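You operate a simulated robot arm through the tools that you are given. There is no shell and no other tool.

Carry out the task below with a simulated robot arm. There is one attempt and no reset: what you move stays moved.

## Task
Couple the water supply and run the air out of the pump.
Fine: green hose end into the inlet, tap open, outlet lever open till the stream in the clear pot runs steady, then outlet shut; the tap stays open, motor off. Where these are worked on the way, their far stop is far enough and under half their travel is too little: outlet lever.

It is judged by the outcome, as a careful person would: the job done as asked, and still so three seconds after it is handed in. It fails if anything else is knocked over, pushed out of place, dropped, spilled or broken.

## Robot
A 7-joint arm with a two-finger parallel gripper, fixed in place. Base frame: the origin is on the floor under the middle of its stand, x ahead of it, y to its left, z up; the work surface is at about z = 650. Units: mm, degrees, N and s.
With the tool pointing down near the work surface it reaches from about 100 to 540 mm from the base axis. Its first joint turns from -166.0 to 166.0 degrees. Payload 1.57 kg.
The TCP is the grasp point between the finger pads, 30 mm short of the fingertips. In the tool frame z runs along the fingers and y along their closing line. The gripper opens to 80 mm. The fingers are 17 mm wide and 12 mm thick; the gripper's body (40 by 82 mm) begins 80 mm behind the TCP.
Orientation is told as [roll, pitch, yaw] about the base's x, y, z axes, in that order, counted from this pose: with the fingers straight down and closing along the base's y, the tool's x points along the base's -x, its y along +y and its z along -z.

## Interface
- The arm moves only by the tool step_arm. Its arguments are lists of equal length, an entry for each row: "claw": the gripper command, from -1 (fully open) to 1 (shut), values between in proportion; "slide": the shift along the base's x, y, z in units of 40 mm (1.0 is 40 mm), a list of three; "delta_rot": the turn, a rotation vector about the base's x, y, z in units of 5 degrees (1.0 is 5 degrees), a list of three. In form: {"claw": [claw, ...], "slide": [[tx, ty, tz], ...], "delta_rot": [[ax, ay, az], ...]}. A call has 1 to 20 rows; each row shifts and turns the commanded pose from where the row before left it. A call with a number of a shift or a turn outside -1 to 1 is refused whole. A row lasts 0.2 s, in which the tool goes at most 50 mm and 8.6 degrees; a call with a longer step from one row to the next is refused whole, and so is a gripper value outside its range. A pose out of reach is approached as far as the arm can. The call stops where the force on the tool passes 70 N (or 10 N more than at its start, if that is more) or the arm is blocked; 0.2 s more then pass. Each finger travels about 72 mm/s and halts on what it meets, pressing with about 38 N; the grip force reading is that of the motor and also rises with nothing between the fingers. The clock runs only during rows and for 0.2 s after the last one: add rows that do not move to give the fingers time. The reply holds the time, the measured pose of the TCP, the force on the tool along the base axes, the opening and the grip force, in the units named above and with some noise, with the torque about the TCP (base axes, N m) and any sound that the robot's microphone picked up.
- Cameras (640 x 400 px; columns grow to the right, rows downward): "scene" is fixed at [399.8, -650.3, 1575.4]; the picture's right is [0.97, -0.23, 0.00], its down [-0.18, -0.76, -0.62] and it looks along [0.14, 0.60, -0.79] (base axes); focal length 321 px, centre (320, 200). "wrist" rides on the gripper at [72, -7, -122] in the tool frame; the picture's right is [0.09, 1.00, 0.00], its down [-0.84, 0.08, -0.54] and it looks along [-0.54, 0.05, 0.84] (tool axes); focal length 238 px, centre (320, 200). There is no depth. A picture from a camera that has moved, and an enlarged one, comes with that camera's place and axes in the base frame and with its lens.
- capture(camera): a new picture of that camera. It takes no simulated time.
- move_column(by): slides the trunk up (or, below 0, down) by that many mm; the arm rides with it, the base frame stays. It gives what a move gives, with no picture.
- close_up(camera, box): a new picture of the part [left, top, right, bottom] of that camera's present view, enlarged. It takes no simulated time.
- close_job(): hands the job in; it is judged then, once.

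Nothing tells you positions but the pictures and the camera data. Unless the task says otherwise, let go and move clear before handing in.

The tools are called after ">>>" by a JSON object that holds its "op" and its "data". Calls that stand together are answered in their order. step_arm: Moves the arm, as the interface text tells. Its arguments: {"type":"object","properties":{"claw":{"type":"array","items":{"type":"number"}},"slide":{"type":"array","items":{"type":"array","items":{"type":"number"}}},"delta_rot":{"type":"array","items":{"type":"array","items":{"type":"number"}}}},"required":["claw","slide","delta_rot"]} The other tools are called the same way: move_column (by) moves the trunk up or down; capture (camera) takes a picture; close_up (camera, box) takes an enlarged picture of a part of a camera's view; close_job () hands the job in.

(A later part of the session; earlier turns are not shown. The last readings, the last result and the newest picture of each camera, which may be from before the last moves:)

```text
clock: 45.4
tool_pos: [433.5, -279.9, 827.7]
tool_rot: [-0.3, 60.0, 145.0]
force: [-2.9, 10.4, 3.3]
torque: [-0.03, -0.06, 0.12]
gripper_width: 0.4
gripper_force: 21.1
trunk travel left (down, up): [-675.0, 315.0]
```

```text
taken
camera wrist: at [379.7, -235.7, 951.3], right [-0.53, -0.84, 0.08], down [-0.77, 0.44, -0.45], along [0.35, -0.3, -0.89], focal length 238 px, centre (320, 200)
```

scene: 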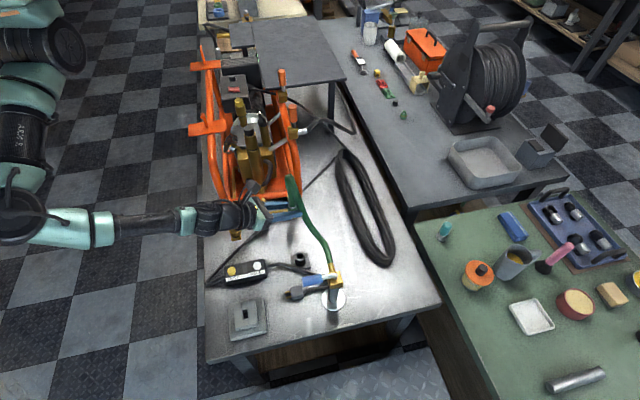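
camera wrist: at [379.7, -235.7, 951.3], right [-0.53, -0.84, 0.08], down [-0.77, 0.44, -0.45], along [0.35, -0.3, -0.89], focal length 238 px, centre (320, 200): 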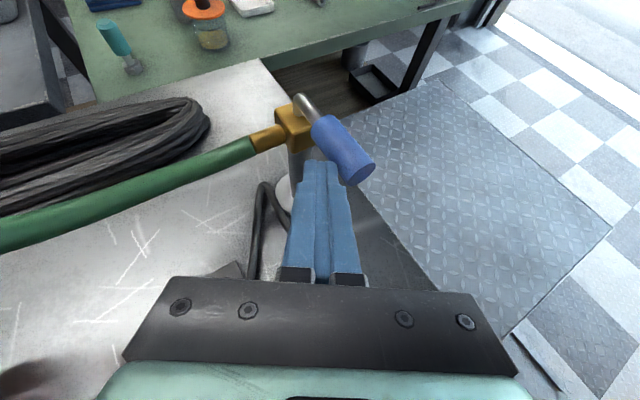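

>>> {"op": "step_arm", "data": {"claw": [1, 1], "slide": [[0, -0.08, 0], [0, 0, 0]], "delta_rot": [[0, 0, 0], [0, 0, 0]]}}

>>> {"op": "close_up", "data": {"camera": "wrist", "box": [260, 70, 400, 200]}}

```text
clock: 46.0
tool_pos: [433.4, -278.9, 828.3]
tool_rot: [-0.6, 59.9, 145.1]
force: [-5.5, 22.9, 5.0]
torque: [0.12, -0.04, 0.28]
gripper_width: 0.0
gripper_force: 20.9
trunk travel left (down, up): [-675.0, 315.0]
```

```text
3.08 times, centred on (330, 135) of wrist
camera zoom: at [379.8, -236.8, 951.5], right [-0.53, -0.85, 0.07], down [-0.77, 0.44, -0.45], along [0.35, -0.3, -0.89], focal length 733 px, centre (289, 400)
```

zoom: 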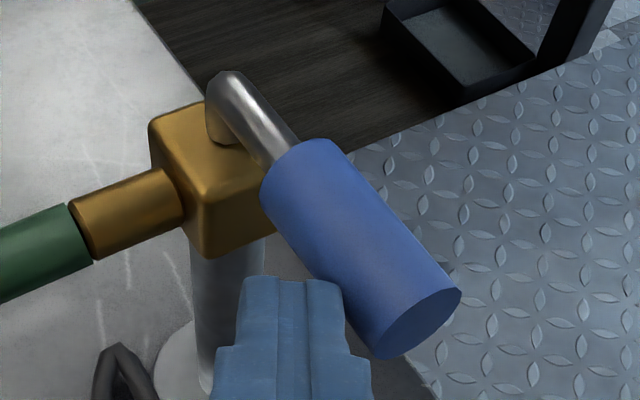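

A 23 N push toward -y got no movement, so that looks like the closed stop. I'll go round to the other side of the handle and test gently toward +y.

>>> {"op": "step_arm", "data": {"claw": [1, 1, 1, 1, 1, 1, 1, 1, 1, 1, 1], "slide": [[0, 0.4, 0], [-0.5, 0.2, 0], [-0.7, 0, 0], [-0.3, -0.2, 0], [0, -0.6, 0], [0, -0.6, 0], [0, -0.6, 0], [0, -0.4, 0], [0.7, 0, 0], [0.5, 0, 0], [0, 0, 0]], "delta_rot": [[0, 0, 0], [0, 0, 0], [0, 0, 1], [0, 0, 1], [0, 0, 1], [0, 0, 1], [0, 0, 1], [0, 0, 0], [0, 0, 0], [0, 0, 0], [0, 0, 0]]}}

>>> {"op": "capture", "data": {"camera": "wrist"}}

>>> {"op": "close_up", "data": {"camera": "scene", "box": [230, 180, 370, 320]}}

```text
clock: 48.4
tool_pos: [421.9, -357.9, 831.4]
tool_rot: [0.0, 60.0, 169.9]
force: [0.1, 0.9, 0.3]
torque: [-0.02, 0.0, 0.01]
gripper_width: 0.0
gripper_force: 20.8
trunk travel left (down, up): [-675.0, 315.0]
```

```text
taken
camera wrist: at [354.7, -340.4, 953.4], right [-0.13, -0.99, 0.08], down [-0.89, 0.08, -0.45], along [0.44, -0.13, -0.89], focal length 238 px, centre (320, 200)
```

wrist: 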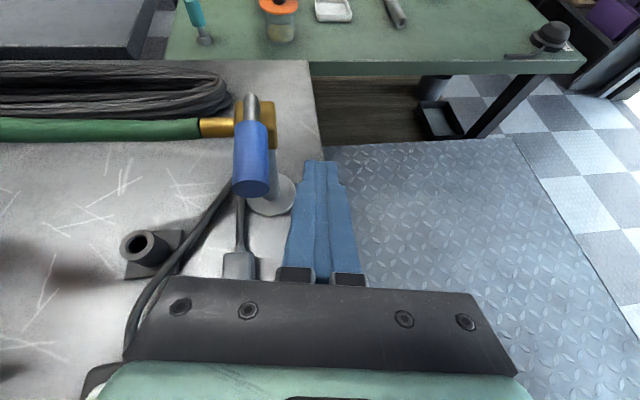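

```text
2.86 times, centred on (300, 250) of scene
camera zoom: at [399.8, -650.3, 1575.4], right [0.97, -0.23, 0.0], down [-0.18, -0.76, -0.62], along [0.14, 0.6, -0.79], focal length 916 px, centre (377, 57)
```

zoom: 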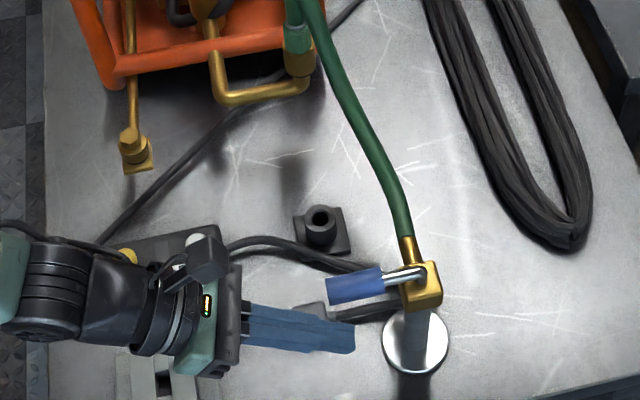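

>>> {"op": "step_arm", "data": {"claw": [1, 1, 1, 1, 1], "slide": [[0.4, 0, -0.05], [0, 0.5, 0], [0, 0.15, 0], [0, 0.1, 0], [0, 0, 0]], "delta_rot": [[0, 0, 0], [0, 0, 0], [0, 0, 0], [0, 0, 0], [0, 0, 0]]}}

>>> {"op": "close_up", "data": {"camera": "wrist", "box": [220, 60, 360, 200]}}

```text
clock: 49.6
tool_pos: [437.2, -326.7, 827.2]
tool_rot: [0.1, 60.1, 170.1]
force: [0.6, -1.1, 1.2]
torque: [0.0, 0.03, -0.02]
gripper_width: 0.0
gripper_force: 21.0
trunk travel left (down, up): [-675.0, 315.0]
```

```text
2.86 times, centred on (290, 130) of wrist
camera zoom: at [369.7, -310.1, 950.2], right [-0.13, -0.99, 0.08], down [-0.89, 0.08, -0.45], along [0.44, -0.13, -0.89], focal length 681 px, centre (406, 400)
```

zoom: 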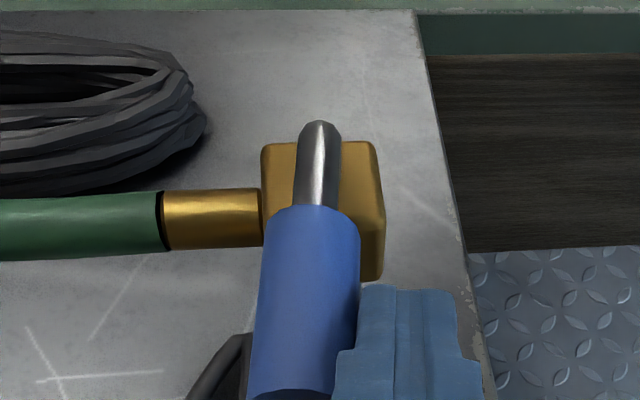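

The lever turns easily toward +y, with only about 1 N. I'll push it round the arc in stages and check on the way.

>>> {"op": "step_arm", "data": {"claw": [1, 1, 1, 1, 1, 1, 1], "slide": [[0.06, 0.24, 0.08], [0.06, 0.24, 0], [0.07, 0.15, 0], [0.07, 0.15, 0], [0.11, 0.125, 0], [0.11, 0.125, 0], [0, 0, 0]], "delta_rot": [[0, 0, 0], [0, 0, 0], [0, 0, 0], [0, 0, 0], [0, 0, 0], [0, 0, 0], [0, 0, 0]]}}

>>> {"op": "capture", "data": {"camera": "wrist"}}

>>> {"op": "close_up", "data": {"camera": "scene", "box": [270, 220, 370, 310]}}

```text
clock: 51.2
tool_pos: [457.5, -286.5, 830.4]
tool_rot: [0.0, 60.0, 170.0]
force: [-1.1, -0.2, 3.9]
torque: [0.0, -0.08, 0.03]
gripper_width: 0.0
gripper_force: 20.9
trunk travel left (down, up): [-675.0, 315.0]
```

```text
taken
camera wrist: at [388.8, -269.1, 953.0], right [-0.13, -0.99, 0.08], down [-0.89, 0.08, -0.46], along [0.44, -0.13, -0.89], focal length 238 px, centre (320, 200)
```

wrist: 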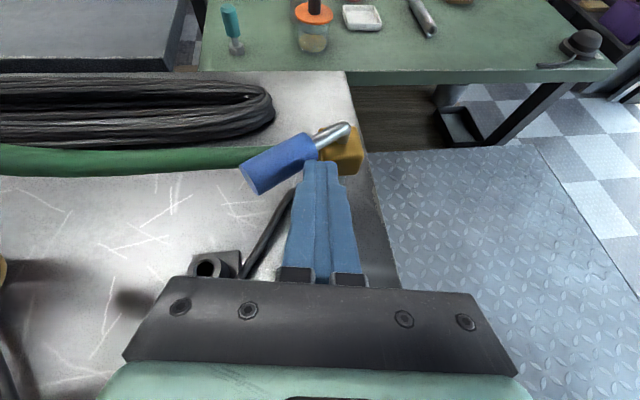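

```text
4.44 times, centred on (320, 265) of scene
camera zoom: at [399.8, -650.3, 1575.4], right [0.97, -0.23, 0.0], down [-0.18, -0.76, -0.62], along [0.14, 0.6, -0.79], focal length 1425 px, centre (320, -89)
```

zoom: 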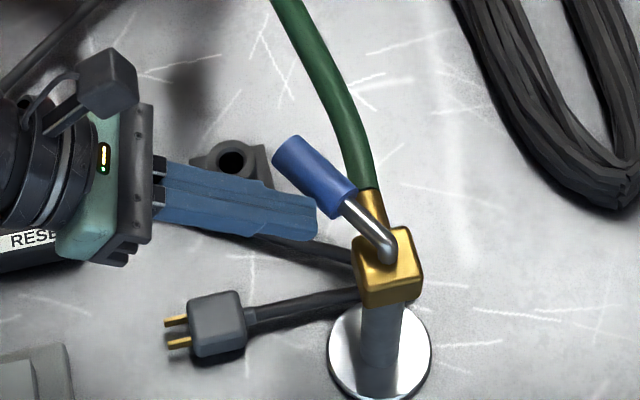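

>>> {"op": "step_arm", "data": {"claw": [1, 1, 1, 1, 1, 1], "slide": [[0.12, 0.11, 0.03], [0.13, 0.11, 0], [0.15, 0.055, 0], [0.16, 0.055, 0], [0.08, 0, 0], [0, 0, 0]], "delta_rot": [[0, 0, 0], [0, 0, 0], [0, 0, 0], [0, 0, 0], [0, 0, 0], [0, 0, 0]]}}

>>> {"op": "capture", "data": {"camera": "wrist"}}

>>> {"op": "close_up", "data": {"camera": "scene", "box": [270, 220, 370, 310]}}

```text
clock: 52.6
tool_pos: [472.8, -275.3, 831.8]
tool_rot: [0.5, 59.9, 170.1]
force: [-42.7, 7.8, 30.4]
torque: [0.19, -0.46, 0.46]
gripper_width: 0.0
gripper_force: 21.8
trunk travel left (down, up): [-675.0, 315.0]
stopped in row 6: the force on the tool passed its limit at 70 N (the readings are from after the stop); the commanded pose is now the measured one
```

```text
taken
camera wrist: at [405.4, -256.8, 954.4], right [-0.13, -0.99, 0.08], down [-0.89, 0.08, -0.45], along [0.44, -0.13, -0.89], focal length 238 px, centre (320, 200)
```

wrist: 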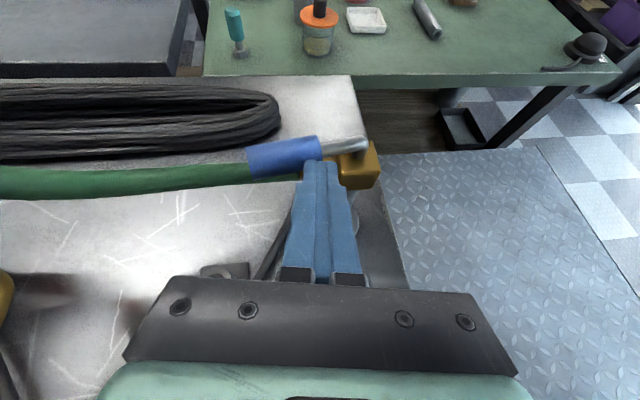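

```text
4.44 times, centred on (320, 265) of scene
camera zoom: at [399.8, -650.3, 1575.4], right [0.97, -0.23, 0.0], down [-0.18, -0.76, -0.62], along [0.14, 0.6, -0.79], focal length 1425 px, centre (320, -89)
```

zoom: 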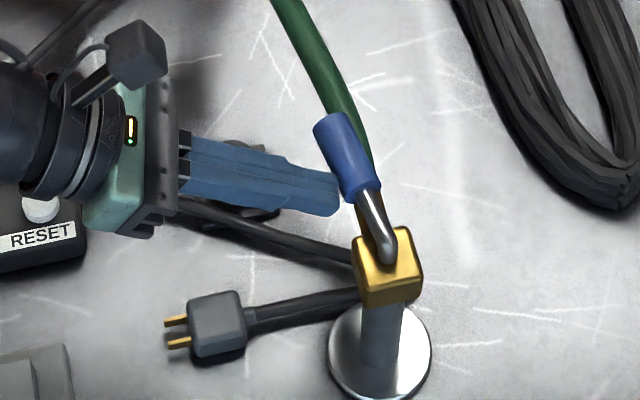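

>>> {"op": "step_arm", "data": {"claw": [1, 1, 1, 1], "slide": [[-0.2, 0, 0], [-0.8, 0, 0.2], [-0.5, 0, 0.3], [0, 0, 0]], "delta_rot": [[0, 0, 0], [0, 0, 0], [0, 0, 0], [0, 0, 0]]}}

>>> {"op": "capture", "data": {"camera": "wrist"}}

>>> {"op": "close_up", "data": {"camera": "wrist", "box": [220, 60, 400, 200]}}

>>> {"op": "close_up", "data": {"camera": "scene", "box": [300, 225, 360, 305]}}

>>> {"op": "close_up", "data": {"camera": "scene", "box": [260, 140, 340, 240]}}

```text
clock: 53.6
tool_pos: [419.2, -275.3, 847.9]
tool_rot: [0.2, 59.6, 170.1]
force: [0.7, -0.6, -0.9]
torque: [-0.01, -0.01, -0.02]
gripper_width: 0.0
gripper_force: 21.5
trunk travel left (down, up): [-675.0, 315.0]
```

```text
taken
camera wrist: at [352.0, -258.8, 970.0], right [-0.13, -0.99, 0.08], down [-0.89, 0.08, -0.45], along [0.43, -0.13, -0.89], focal length 238 px, centre (320, 200)
```

wrist: 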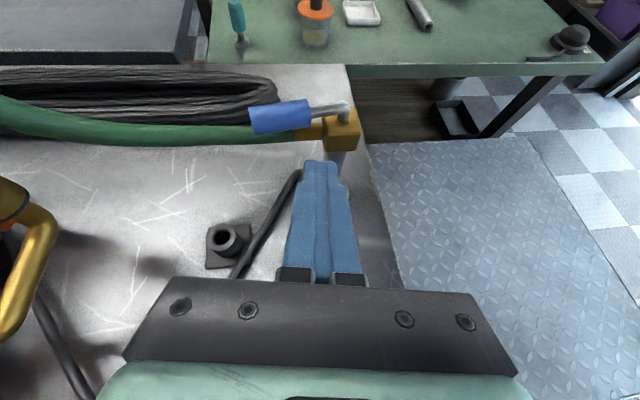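

```text
2.86 times, centred on (310, 130) of wrist
camera zoom: at [352.0, -258.8, 970.0], right [-0.13, -0.99, 0.08], down [-0.89, 0.08, -0.45], along [0.43, -0.13, -0.89], focal length 681 px, centre (349, 400)
```

zoom: 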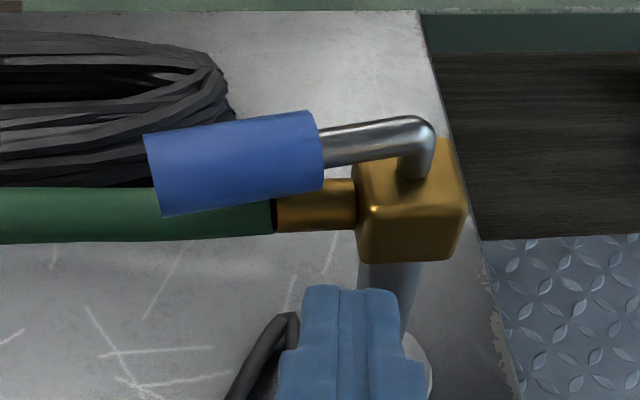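

```text
5.00 times, centred on (330, 265) of scene
camera zoom: at [399.8, -650.3, 1575.4], right [0.97, -0.23, 0.0], down [-0.18, -0.76, -0.62], along [0.14, 0.6, -0.79], focal length 1603 px, centre (270, -125)
```

zoom: 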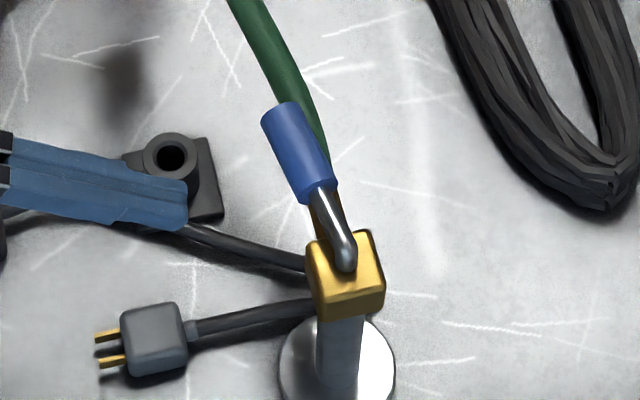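

```text
4.00 times, centred on (300, 190) of scene
camera zoom: at [399.8, -650.3, 1575.4], right [0.97, -0.23, 0.0], down [-0.18, -0.76, -0.62], along [0.14, 0.6, -0.79], focal length 1283 px, centre (400, 240)
```

zoom: 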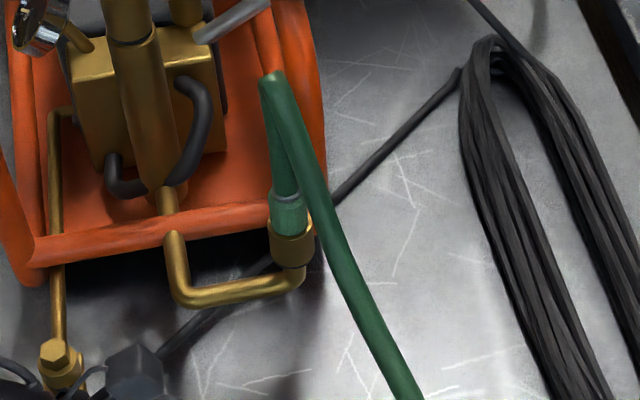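

The tap lever has swung to roughly 80°, nearly parallel to the outlet. I'll push again further out on the handle, more gently, to find out whether that's its stop.

>>> {"op": "step_arm", "data": {"claw": [1, 1, 1, 1, 1, 1], "slide": [[0, 0.6, -0.3], [0.5, 0, 0], [0.5, 0, 0], [0.15, 0, 0], [0.1, 0, 0], [0, 0, 0]], "delta_rot": [[0, 0, 0], [0, 0, 0], [0, 0, 0], [0, 0, 0], [0, 0, 0], [0, 0, 0]]}}

>>> {"op": "close_up", "data": {"camera": "wrist", "box": [220, 80, 400, 220]}}

>>> {"op": "close_up", "data": {"camera": "scene", "box": [300, 225, 360, 305]}}

```text
clock: 55.0
tool_pos: [466.8, -251.8, 834.9]
tool_rot: [0.2, 59.5, 170.0]
force: [-0.2, -0.2, -0.7]
torque: [0.02, 0.03, 0.01]
gripper_width: 0.0
gripper_force: 21.1
trunk travel left (down, up): [-675.0, 315.0]
```

```text
2.86 times, centred on (310, 150) of wrist
camera zoom: at [400.6, -234.0, 958.6], right [-0.13, -0.99, 0.08], down [-0.89, 0.08, -0.45], along [0.43, -0.13, -0.89], focal length 681 px, centre (349, 343)
```

zoom: 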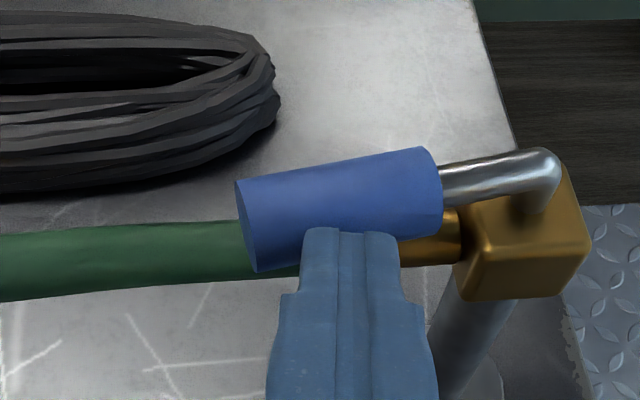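

```text
5.00 times, centred on (330, 265) of scene
camera zoom: at [399.8, -650.3, 1575.4], right [0.97, -0.23, 0.0], down [-0.18, -0.76, -0.62], along [0.14, 0.6, -0.79], focal length 1603 px, centre (270, -125)
```

zoom: 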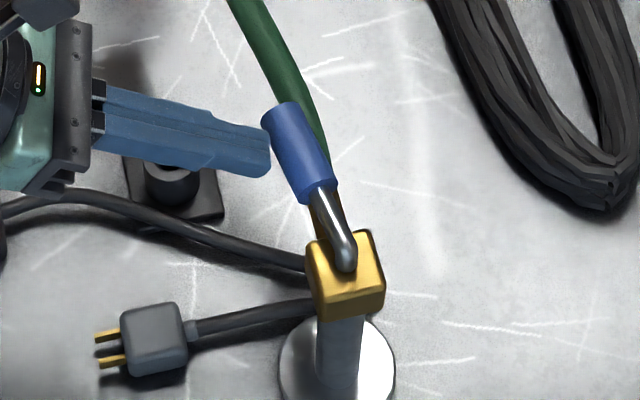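

>>> {"op": "step_arm", "data": {"claw": [1, 1, 1], "slide": [[0.1, 0, 0], [0.1, 0, 0], [0, 0, 0]], "delta_rot": [[0, 0, 0], [0, 0, 0], [0, 0, 0]]}}

>>> {"op": "close_up", "data": {"camera": "scene", "box": [300, 225, 360, 305]}}

```text
clock: 55.8
tool_pos: [470.8, -251.8, 834.7]
tool_rot: [0.1, 59.5, 170.0]
force: [-41.3, 3.3, 12.2]
torque: [0.13, 0.23, 0.28]
gripper_width: 0.0
gripper_force: 21.0
trunk travel left (down, up): [-675.0, 315.0]
```

```text
5.00 times, centred on (330, 265) of scene
camera zoom: at [399.8, -650.3, 1575.4], right [0.97, -0.23, 0.0], down [-0.18, -0.76, -0.62], along [0.14, 0.6, -0.79], focal length 1603 px, centre (270, -125)
```

zoom: 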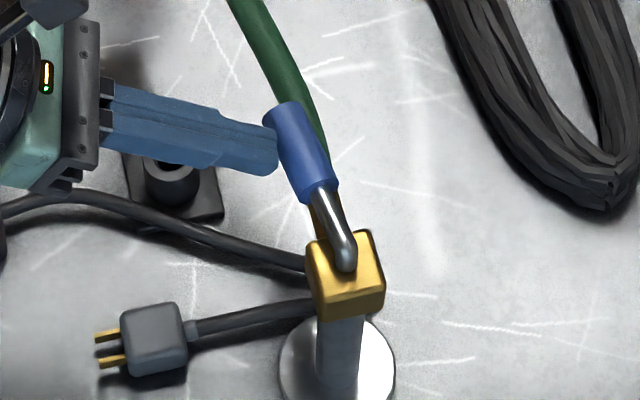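

A 41 N push gives no further movement, so the tap is at its open stop, and I see no leak at the inlet. I'll back off, climb clear of the hose and go to the near orange outlet lever.

>>> {"op": "step_arm", "data": {"claw": [1, 1, 1, 1, 1, 1, 1, 1, 1, 1, 1], "slide": [[-0.3, 0, 0], [-0.8, 0, 0.1], [-0.9, 0, 0.3], [0, 0, 0.9], [0, 0, 0.9], [0, 0, 0.9], [0, 0, 0.9], [0, 0, 0.9], [0, 0, 0.9], [0, 0, 0.9], [0, 0, 0]], "delta_rot": [[0, 0, 0], [0, 0, 0], [0, 0, 0], [0, 0, 1], [0, 0, 1], [0, 0, 0], [0, 0, 0], [0, 0, 0], [0, 0, 0], [0, 0, 0], [0, 0, 0]]}}

>>> {"op": "step_arm", "data": {"claw": [1, 1, 1, 1, 1, 1, 1, 1, 1, 1], "slide": [[0, 0.8, 0], [0, 0.8, 0], [0, 0.8, 0], [0, 0.8, 0], [0, 0.8, 0], [0, 0.8, 0], [0, 0.8, 0], [0, 0.8, 0], [0, 0.8, 0], [0, 0, 0]], "delta_rot": [[0, 0, 0], [0, 0, 0], [0, 0, 0], [0, 0, 0], [0, 0, 0], [0, 0, 0], [0, 0, 0], [0, 0, 0], [0, 0, 0], [0, 0, 0]]}}

>>> {"op": "capture", "data": {"camera": "wrist"}}

>>> {"op": "capture", "data": {"camera": "scene"}}

```text
clock: 58.2
tool_pos: [394.3, -252.2, 1103.8]
tool_rot: [0.1, 59.5, 180.0]
force: [0.4, 0.0, 0.1]
torque: [-0.02, 0.02, -0.03]
gripper_width: 0.3
gripper_force: 21.0
trunk travel left (down, up): [-675.0, 315.0]
```

```text
clock: 60.4
tool_pos: [453.3, 0.8, 1069.8]
tool_rot: [0.2, 59.5, -180.0]
force: [-0.7, 0.1, -0.4]
torque: [0.03, 0.02, 0.0]
gripper_width: 0.0
gripper_force: 21.1
out of reach, approached as far as the arm can: row 3, 4, 5, 6, 7, 8
trunk travel left (down, up): [-675.0, 315.0]
```

```text
taken
camera wrist: at [384.1, 6.1, 1193.9], right [0.04, -1.0, 0.08], down [-0.89, -0.08, -0.45], along [0.45, -0.05, -0.89], focal length 238 px, centre (320, 200)
```

wrist: 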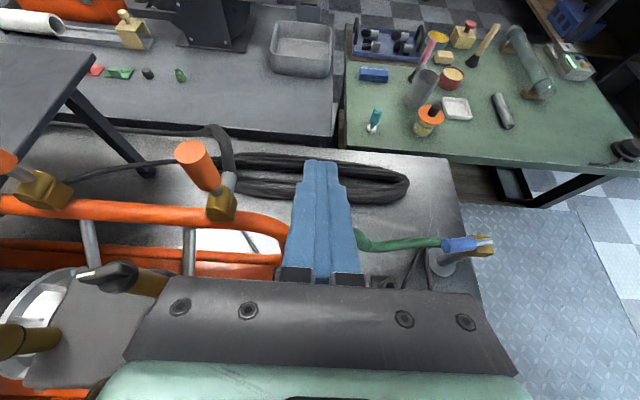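

```text
taken
```

scene: 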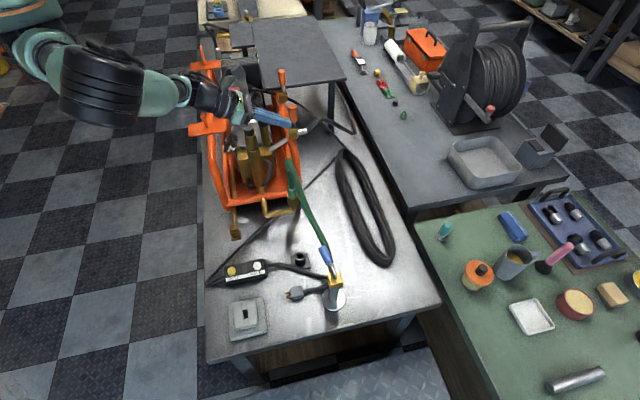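

>>> {"op": "close_up", "data": {"camera": "wrist", "box": [150, 120, 270, 240]}}

>>> {"op": "close_up", "data": {"camera": "scene", "box": [230, 80, 340, 190]}}

```text
3.33 times, centred on (210, 180) of wrist
camera zoom: at [384.1, 6.1, 1193.9], right [0.04, -1.0, 0.08], down [-0.89, -0.08, -0.45], along [0.45, -0.05, -0.89], focal length 794 px, centre (687, 267)
```

zoom: 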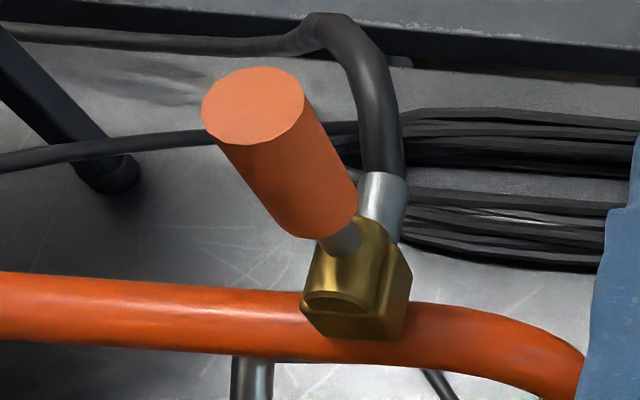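

```text
3.64 times, centred on (285, 135) of scene
camera zoom: at [399.8, -650.3, 1575.4], right [0.97, -0.23, 0.0], down [-0.18, -0.76, -0.62], along [0.14, 0.6, -0.79], focal length 1166 px, centre (447, 436)
```

zoom: 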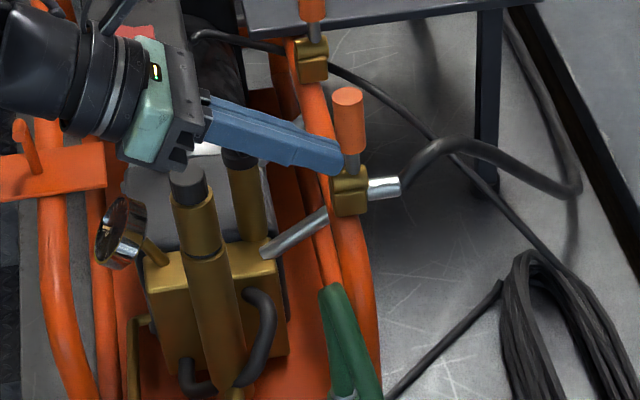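

>>> {"op": "step_arm", "data": {"claw": [1, 1, 1, 1, 1, 1], "slide": [[0.2, 0.6, 0], [0.3, 0.6, 0], [0.28, 0.05, -0.3], [0, 0, -0.35], [0, 0, -0.27], [0, 0, 0]], "delta_rot": [[0, 0, 0], [0, 0, 0], [0, 0, 0], [0, 0, 0], [0, 0, 0], [0, 0, 0]]}}

>>> {"op": "capture", "data": {"camera": "wrist"}}

>>> {"op": "close_up", "data": {"camera": "scene", "box": [230, 80, 340, 190]}}

```text
clock: 61.8
tool_pos: [481.2, 52.6, 1034.3]
tool_rot: [0.3, 59.5, 180.0]
force: [-0.8, 0.7, 0.2]
torque: [0.01, -0.02, 0.01]
gripper_width: 0.0
gripper_force: 21.4
trunk travel left (down, up): [-675.0, 315.0]
```

```text
taken
camera wrist: at [412.5, 57.0, 1157.1], right [0.04, -1.0, 0.08], down [-0.89, -0.08, -0.45], along [0.45, -0.05, -0.89], focal length 238 px, centre (320, 200)
```

wrist: 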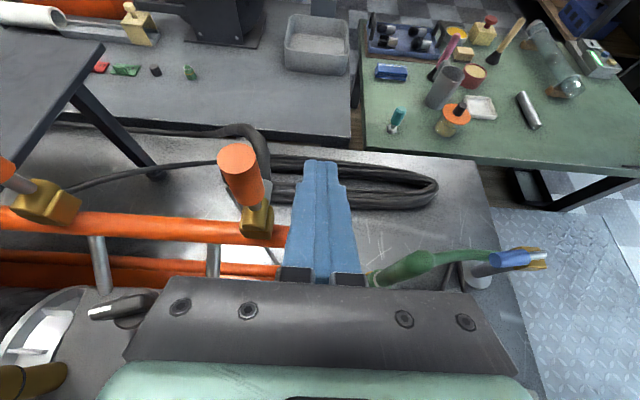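

```text
3.64 times, centred on (285, 135) of scene
camera zoom: at [399.8, -650.3, 1575.4], right [0.97, -0.23, 0.0], down [-0.18, -0.76, -0.62], along [0.14, 0.6, -0.79], focal length 1166 px, centre (447, 436)
```

zoom: 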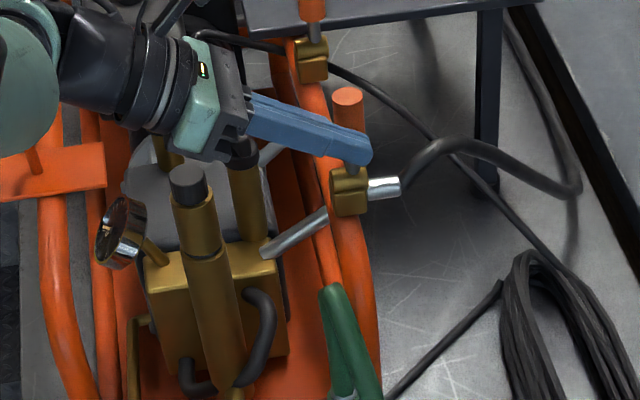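

>>> {"op": "step_arm", "data": {"claw": [1, 1, 1, 1], "slide": [[0, 0.4, 0], [0, 0.15, 0], [0, 0.1, 0], [0, 0, 0]], "delta_rot": [[0, 0, 0], [0, 0, 0], [0, 0, 0], [0, 0, 0]]}}

>>> {"op": "close_up", "data": {"camera": "wrist", "box": [200, 120, 360, 260]}}

>>> {"op": "close_up", "data": {"camera": "scene", "box": [270, 80, 320, 150]}}

```text
clock: 62.8
tool_pos: [481.7, 78.8, 1035.4]
tool_rot: [0.1, 59.5, 180.0]
force: [0.1, -0.3, 0.7]
torque: [0.03, 0.04, -0.01]
gripper_width: 0.2
gripper_force: 21.4
trunk travel left (down, up): [-675.0, 315.0]
```

```text
2.86 times, centred on (280, 190) of wrist
camera zoom: at [413.5, 83.6, 1157.5], right [0.04, -1.0, 0.08], down [-0.89, -0.08, -0.45], along [0.45, -0.05, -0.89], focal length 681 px, centre (434, 229)
```

zoom: 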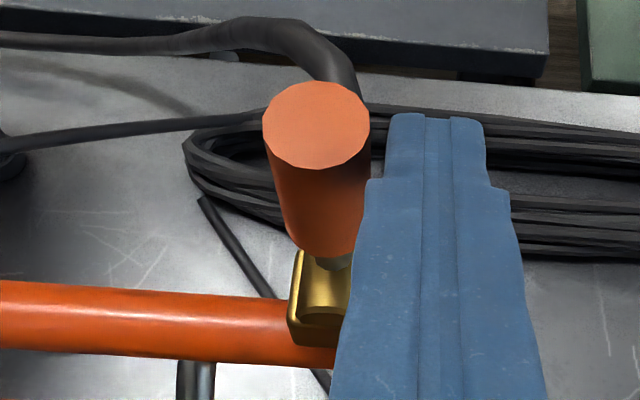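

```text
5.71 times, centred on (295, 115) of scene
camera zoom: at [399.8, -650.3, 1575.4], right [0.97, -0.23, 0.0], down [-0.18, -0.76, -0.62], along [0.14, 0.6, -0.79], focal length 1832 px, centre (463, 686)
```

zoom: 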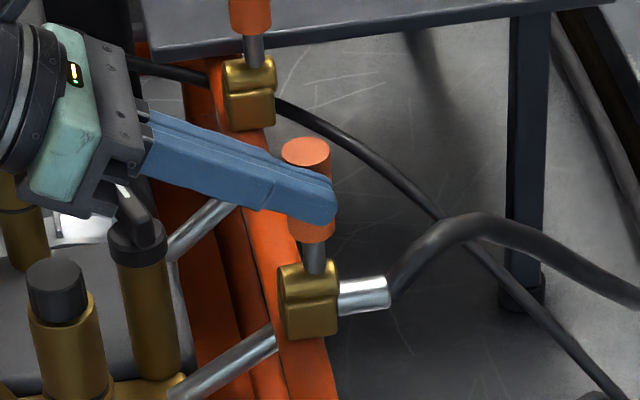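

>>> {"op": "step_arm", "data": {"claw": [1, 1, 1], "slide": [[0, 0.1, 0], [0, 0.1, 0], [0, 0, 0]], "delta_rot": [[0, 0, 0], [0, 0, 0], [0, 0, 0]]}}

>>> {"op": "close_up", "data": {"camera": "wrist", "box": [200, 120, 360, 260]}}

```text
clock: 63.6
tool_pos: [482.1, 83.7, 1033.4]
tool_rot: [0.4, 59.5, 179.9]
force: [-1.5, -12.9, 1.2]
torque: [-0.14, 0.01, -0.21]
gripper_width: 0.0
gripper_force: 22.2
trunk travel left (down, up): [-675.0, 315.0]
```

```text
2.86 times, centred on (280, 190) of wrist
camera zoom: at [413.0, 89.4, 1156.9], right [0.04, -1.0, 0.08], down [-0.89, -0.07, -0.45], along [0.45, -0.06, -0.89], focal length 681 px, centre (434, 229)
```

zoom: 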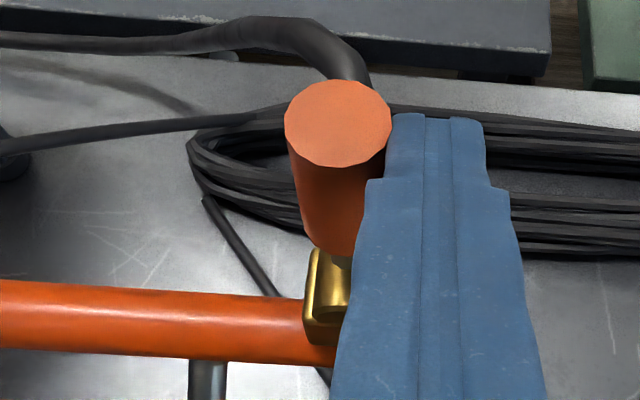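

>>> {"op": "step_arm", "data": {"claw": [1, 1, 1, 1, 1, 1, 1, 1], "slide": [[0, -0.3, 0], [0, 0, 0.7], [0, 0, 0.5], [0, 0.8, 0], [0, 0.8, 0], [0, 0, -0.6], [0, 0, -0.6], [0, 0, 0]], "delta_rot": [[0, 0, 0], [0, 0, 0], [0, 0, 0], [0, 0, 0], [0, 0, 0], [0, 0, 0], [0, 0, 0], [0, 0, 0]]}}

>>> {"op": "capture", "data": {"camera": "wrist"}}

>>> {"op": "close_up", "data": {"camera": "scene", "box": [250, 60, 330, 150]}}

```text
clock: 65.4
tool_pos: [478.6, 139.0, 1033.0]
tool_rot: [0.0, 59.5, 180.0]
force: [0.4, -0.3, 0.2]
torque: [0.02, 0.01, 0.01]
gripper_width: 0.1
gripper_force: 21.3
trunk travel left (down, up): [-675.0, 315.0]
```

```text
taken
camera wrist: at [411.2, 144.2, 1156.2], right [0.04, -1.0, 0.08], down [-0.89, -0.08, -0.45], along [0.45, -0.05, -0.89], focal length 238 px, centre (320, 200)
```

wrist: 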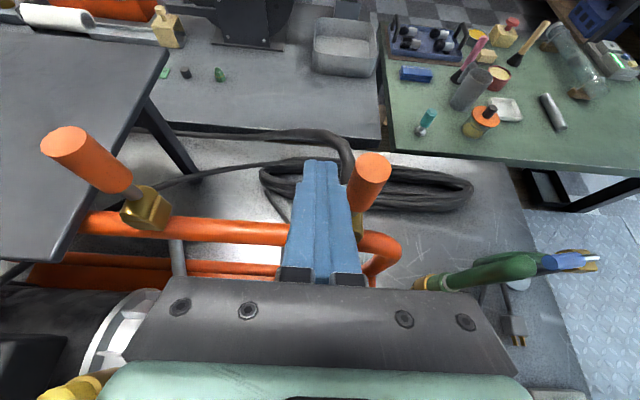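

```text
4.44 times, centred on (290, 105) of scene
camera zoom: at [399.8, -650.3, 1575.4], right [0.97, -0.23, 0.0], down [-0.18, -0.76, -0.62], along [0.14, 0.6, -0.79], focal length 1425 px, centre (453, 622)
```

zoom: 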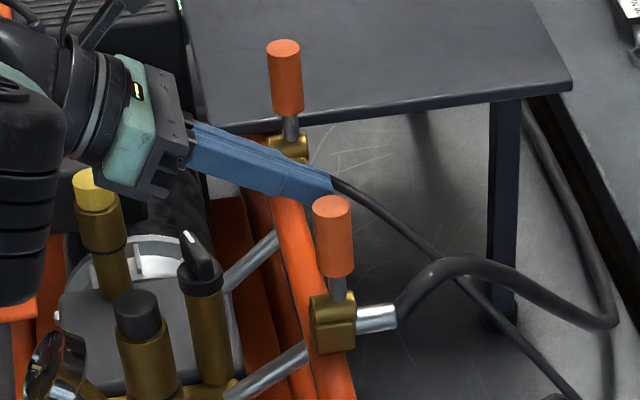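

>>> {"op": "close_up", "data": {"camera": "scene", "box": [120, 0, 340, 180]}}

```text
2.22 times, centred on (230, 90) of scene
camera zoom: at [399.8, -650.3, 1575.4], right [0.97, -0.23, 0.0], down [-0.18, -0.76, -0.62], along [0.14, 0.6, -0.79], focal length 713 px, centre (520, 444)
```

zoom: 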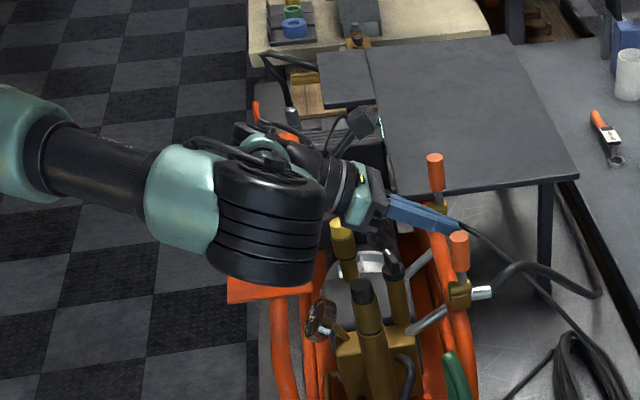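

>>> {"op": "step_arm", "data": {"claw": [1, 1, 1, 1], "slide": [[0, -0.4, 0], [0, -0.1, 0], [0, -0.1, 0], [0, 0, 0]], "delta_rot": [[0, 0, 0], [0, 0, 0], [0, 0, 0], [0, 0, 0]]}}

>>> {"op": "close_up", "data": {"camera": "wrist", "box": [260, 130, 420, 270]}}

>>> {"op": "close_up", "data": {"camera": "scene", "box": [250, 60, 330, 150]}}

```text
clock: 66.4
tool_pos: [480.9, 113.8, 1034.9]
tool_rot: [0.2, 59.5, -180.1]
force: [-0.6, 0.5, 0.0]
torque: [0.0, -0.01, -0.02]
gripper_width: 0.0
gripper_force: 21.4
trunk travel left (down, up): [-675.0, 315.0]
```

```text
2.86 times, centred on (340, 200) of wrist
camera zoom: at [412.3, 120.0, 1157.8], right [0.04, -1.0, 0.08], down [-0.89, -0.08, -0.45], along [0.45, -0.05, -0.89], focal length 681 px, centre (263, 200)
```

zoom: 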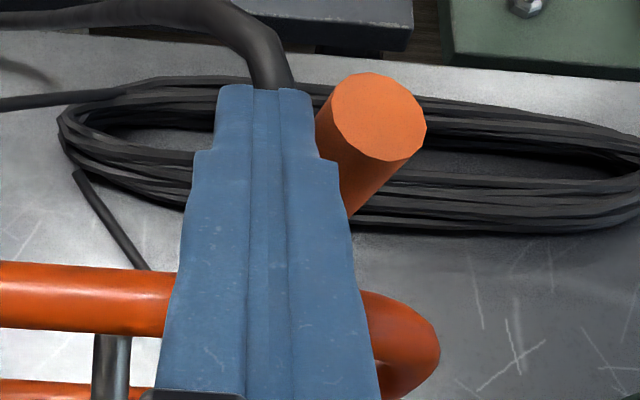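

```text
4.44 times, centred on (290, 105) of scene
camera zoom: at [399.8, -650.3, 1575.4], right [0.97, -0.23, 0.0], down [-0.18, -0.76, -0.62], along [0.14, 0.6, -0.79], focal length 1425 px, centre (453, 622)
```

zoom: 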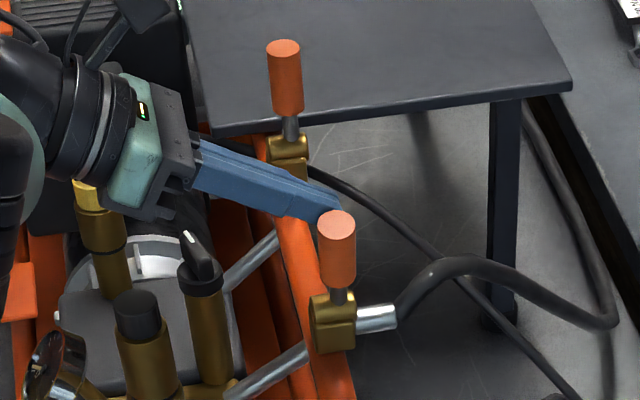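

The outlet lever moves freely toward -y with almost no force. I'll follow its arc down in stages toward its open stop.

>>> {"op": "step_arm", "data": {"claw": [1, 1, 1, 1, 1], "slide": [[0, -0.37, -0.11], [0, -0.385, -0.04], [0, -0.36, -0.14], [0, -0.31, -0.225], [0, 0, 0]], "delta_rot": [[0, 0, 0], [0, 0, 0], [0, 0, 0], [0, 0, 0], [0, 0, 0]]}}

>>> {"op": "close_up", "data": {"camera": "wrist", "box": [260, 130, 420, 290]}}

>>> {"op": "close_up", "data": {"camera": "scene", "box": [250, 80, 330, 170]}}

>>> {"op": "close_up", "data": {"camera": "scene", "box": [195, 35, 255, 85]}}

```text
clock: 67.6
tool_pos: [480.6, 60.6, 1017.0]
tool_rot: [-0.2, 59.9, -180.0]
force: [-0.1, 13.8, 11.7]
torque: [0.14, -0.29, 0.32]
gripper_width: 0.2
gripper_force: 21.6
trunk travel left (down, up): [-675.0, 315.0]
```

```text
2.50 times, centred on (340, 210) of wrist
camera zoom: at [412.1, 65.2, 1140.2], right [0.05, -1.0, 0.08], down [-0.89, -0.08, -0.45], along [0.46, -0.05, -0.89], focal length 596 px, centre (270, 175)
```

zoom: 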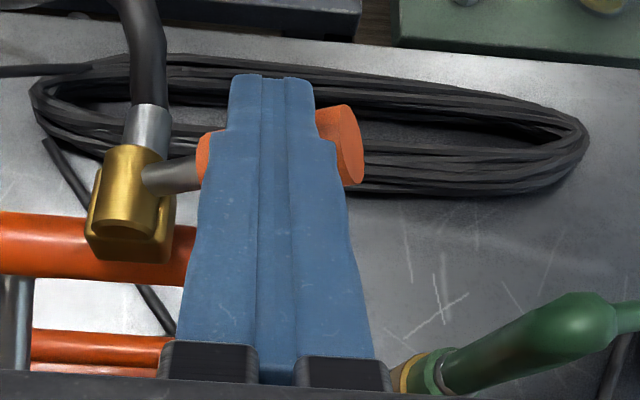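

```text
4.44 times, centred on (290, 125) of scene
camera zoom: at [399.8, -650.3, 1575.4], right [0.97, -0.23, 0.0], down [-0.18, -0.76, -0.62], along [0.14, 0.6, -0.79], focal length 1425 px, centre (453, 533)
```

zoom: 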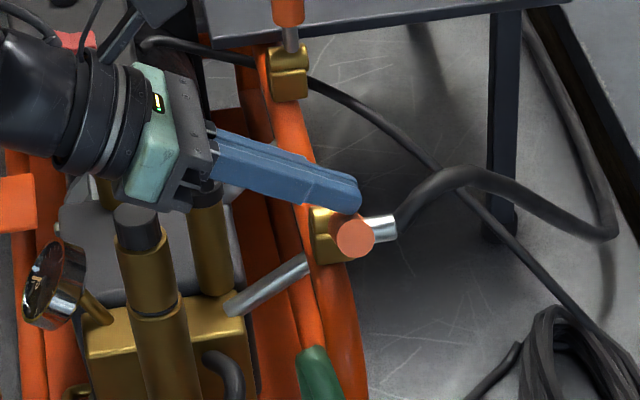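

```text
8.00 times, centred on (225, 60) of scene
camera zoom: at [399.8, -650.3, 1575.4], right [0.97, -0.23, 0.0], down [-0.18, -0.76, -0.62], along [0.14, 0.6, -0.79], focal length 2565 px, centre (1080, 1320)
```

zoom: 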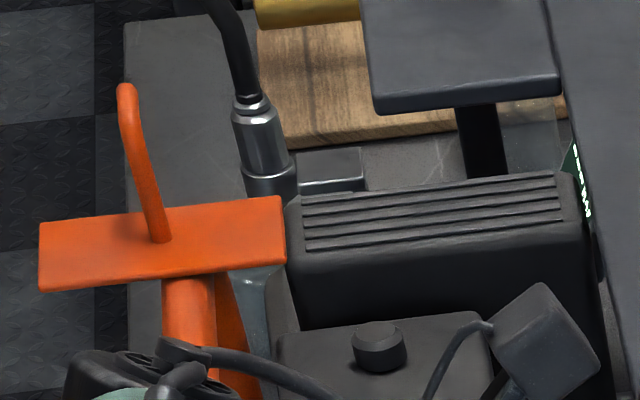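

>>> {"op": "step_arm", "data": {"claw": [1, 1], "slide": [[0, -0.06, -0.06], [0, 0, 0]], "delta_rot": [[0, 0, 0], [0, 0, 0]]}}

>>> {"op": "close_up", "data": {"camera": "scene", "box": [250, 80, 330, 170]}}

>>> {"op": "close_up", "data": {"camera": "wrist", "box": [260, 130, 420, 290]}}

```text
clock: 68.2
tool_pos: [482.9, 61.0, 1016.5]
tool_rot: [-0.3, 60.3, -179.9]
force: [0.3, 22.2, 21.3]
torque: [0.24, -0.46, 0.5]
gripper_width: 0.0
gripper_force: 20.7
trunk travel left (down, up): [-675.0, 315.0]
```

```text
4.44 times, centred on (290, 125) of scene
camera zoom: at [399.8, -650.3, 1575.4], right [0.97, -0.23, 0.0], down [-0.18, -0.76, -0.62], along [0.14, 0.6, -0.79], focal length 1425 px, centre (453, 533)
```

zoom: 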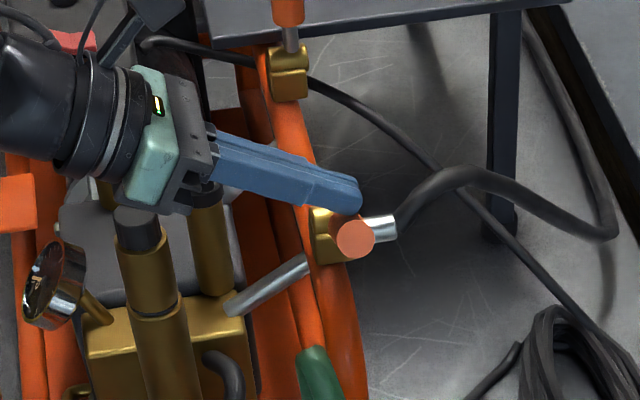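

```text
2.50 times, centred on (340, 210) of wrist
camera zoom: at [411.4, 64.2, 1139.2], right [0.05, -1.0, 0.08], down [-0.89, -0.08, -0.46], along [0.46, -0.04, -0.89], focal length 596 px, centre (270, 175)
```

zoom: 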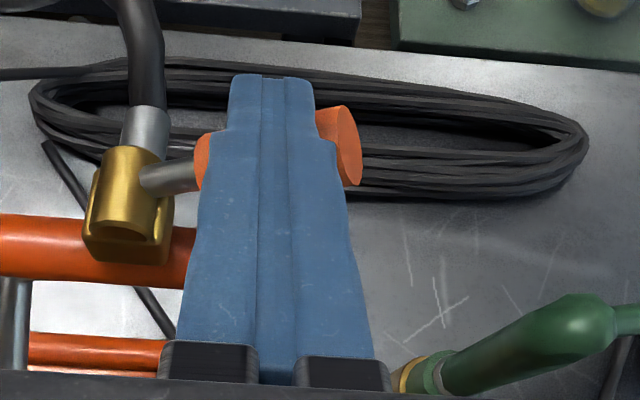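

The outlet lever is at its far stop: 31 N with no movement. I'll back off and swing the camera up to watch the stream in the clear pot.

>>> {"op": "step_arm", "data": {"claw": [1, 1, 1, 1, 1, 1, 1, 1, 1, 1, 1, 1, 1, 1], "slide": [[0, 0.2, 0.3], [0, 0.2, 0.8], [0, 0.3, 0.9], [0, 0.5, 0.9], [-0.1, 0.6, 0.7], [-0.2, 0.7, 0.4], [-0.2, 0.7, 0], [-0.2, 0.6, 0], [-0.2, 0.6, 0], [-0.2, 0.4, 0], [-0.2, 0.2, 0], [-0.2, 0.2, 0], [0, 0, 0], [0, 0, 0]], "delta_rot": [[0, 0, 0], [0, 0, 0], [0, 0, 1], [0, 0, 1], [0, 0, 1], [0, 0, 1], [0, 0, 1], [0, 0, 1], [0, 0, 1], [0, 0, 1], [0, 0, 1], [0, 0, 1], [0, 0, 0], [0, 0, 0]]}}

>>> {"op": "capture", "data": {"camera": "wrist"}}

>>> {"op": "capture", "data": {"camera": "scene"}}

```text
clock: 71.2
tool_pos: [420.5, 262.2, 1170.6]
tool_rot: [0.2, 59.4, -130.0]
force: [0.6, 0.5, 1.1]
torque: [0.0, 0.03, 0.03]
gripper_width: 0.1
gripper_force: 21.4
trunk travel left (down, up): [-675.0, 315.0]
```

```text
taken
camera wrist: at [371.6, 213.1, 1294.6], right [0.79, -0.61, 0.08], down [-0.51, -0.73, -0.45], along [0.33, 0.31, -0.89], focal length 238 px, centre (320, 200)
```

wrist: 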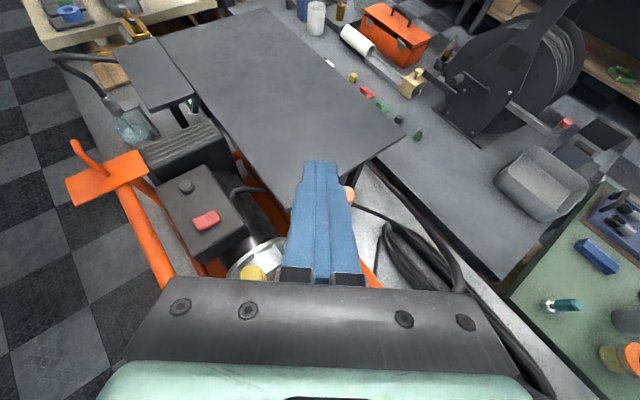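

```text
taken
```

scene: 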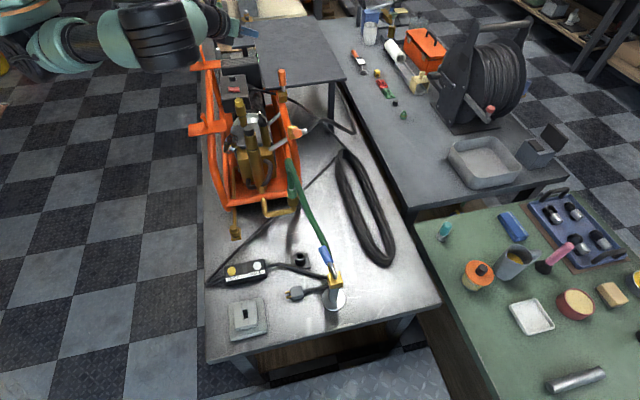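

>>> {"op": "close_up", "data": {"camera": "wrist", "box": [90, 90, 170, 160]}}

>>> {"op": "close_up", "data": {"camera": "scene", "box": [260, 90, 330, 160]}}

>>> {"op": "close_up", "data": {"camera": "scene", "box": [250, 150, 340, 250]}}

```text
5.71 times, centred on (130, 125) of wrist
camera zoom: at [371.6, 213.1, 1294.6], right [0.79, -0.61, 0.08], down [-0.51, -0.73, -0.45], along [0.33, 0.31, -0.89], focal length 1362 px, centre (1406, 629)
```

zoom: 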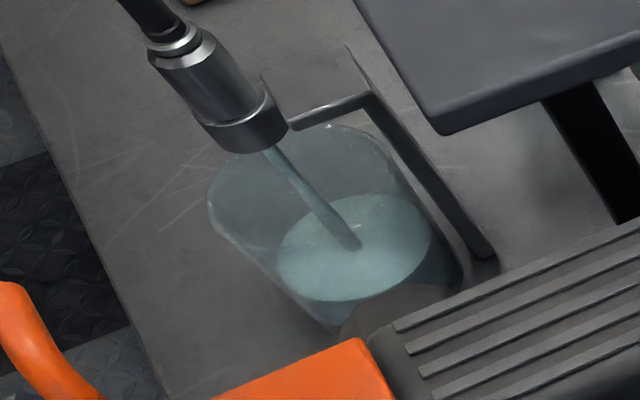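

```text
5.71 times, centred on (295, 125) of scene
camera zoom: at [399.8, -650.3, 1575.4], right [0.97, -0.23, 0.0], down [-0.18, -0.76, -0.62], along [0.14, 0.6, -0.79], focal length 1832 px, centre (463, 629)
```

zoom: 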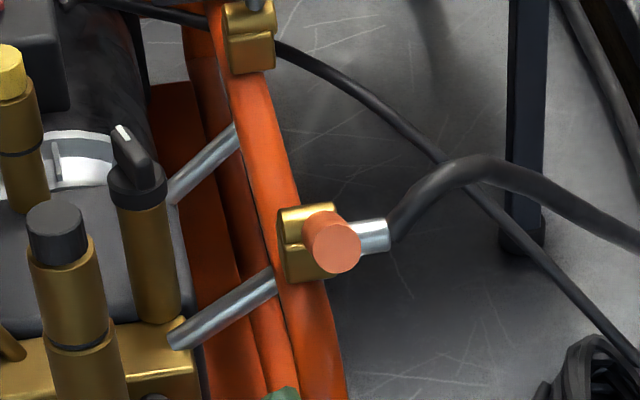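

```text
4.00 times, centred on (295, 200) of scene
camera zoom: at [399.8, -650.3, 1575.4], right [0.97, -0.23, 0.0], down [-0.18, -0.76, -0.62], along [0.14, 0.6, -0.79], focal length 1283 px, centre (420, 200)
```

zoom: 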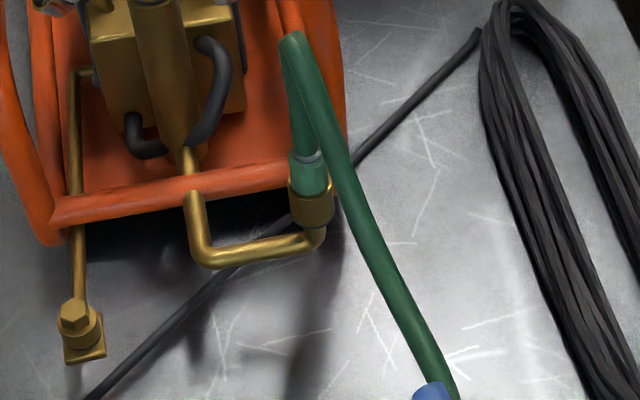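

Water is running into the clear pot. I'll take a few more looks a moment apart to see whether the stream is steady or still spitting air.

>>> {"op": "step_arm", "data": {"claw": [1], "slide": [[0, 0, 0]], "delta_rot": [[0, 0, 0]]}}

>>> {"op": "close_up", "data": {"camera": "wrist", "box": [90, 90, 170, 160]}}

```text
clock: 71.6
tool_pos: [420.6, 263.1, 1172.3]
tool_rot: [0.2, 59.5, -130.0]
force: [-0.1, 0.5, 0.6]
torque: [-0.04, 0.0, 0.01]
gripper_width: 0.0
gripper_force: 21.1
trunk travel left (down, up): [-675.0, 315.0]
```

```text
5.71 times, centred on (130, 125) of wrist
camera zoom: at [371.7, 213.1, 1294.6], right [0.79, -0.61, 0.08], down [-0.52, -0.73, -0.45], along [0.33, 0.31, -0.89], focal length 1362 px, centre (1406, 629)
```

zoom: 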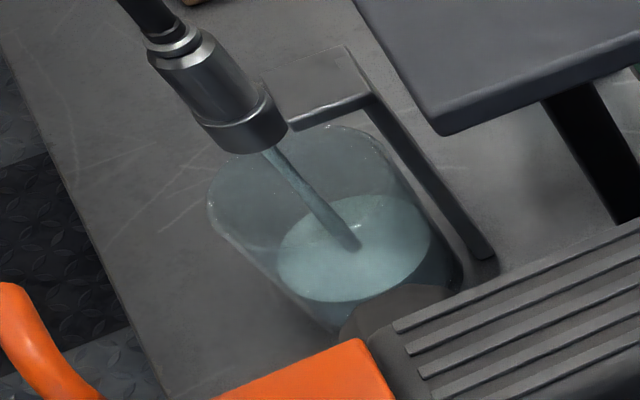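

>>> {"op": "close_up", "data": {"camera": "wrist", "box": [112, 104, 148, 138]}}

>>> {"op": "step_arm", "data": {"claw": [1], "slide": [[0, 0, 0]], "delta_rot": [[0, 0, 0]]}}

>>> {"op": "close_up", "data": {"camera": "wrist", "box": [112, 104, 148, 138]}}

```text
11.76 times, centred on (130, 121) of wrist
camera zoom: at [371.7, 213.1, 1294.6], right [0.79, -0.61, 0.08], down [-0.52, -0.73, -0.45], along [0.33, 0.31, -0.89], focal length 2804 px, centre (2555, 1129)
```

zoom: 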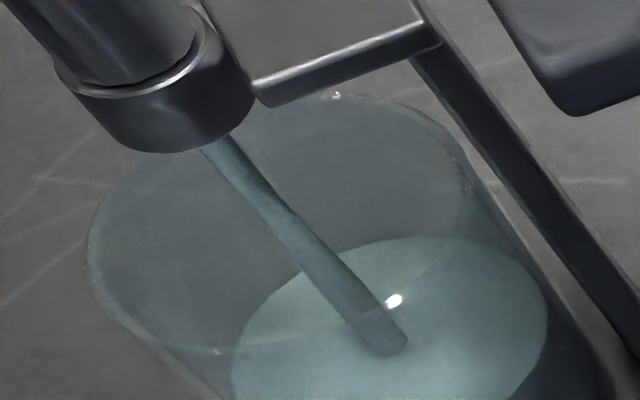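

```text
clock: 72.0
tool_pos: [420.6, 262.8, 1171.4]
tool_rot: [0.2, 59.4, -130.0]
force: [-0.2, -0.4, 0.1]
torque: [0.02, 0.0, 0.0]
gripper_width: 0.0
gripper_force: 22.3
trunk travel left (down, up): [-675.0, 315.0]
```

```text
11.76 times, centred on (130, 121) of wrist
camera zoom: at [371.7, 213.1, 1294.6], right [0.79, -0.61, 0.08], down [-0.52, -0.73, -0.45], along [0.33, 0.31, -0.89], focal length 2804 px, centre (2555, 1129)
```

zoom: 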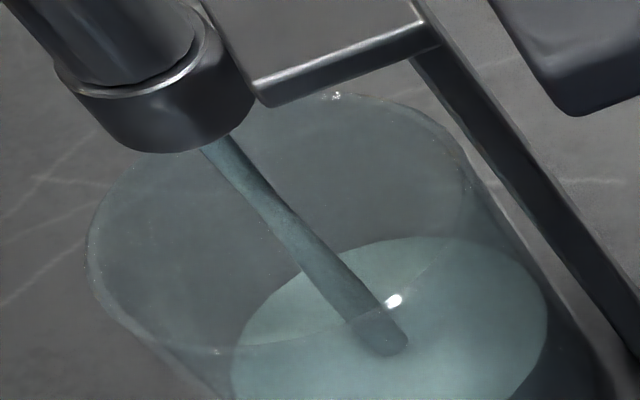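

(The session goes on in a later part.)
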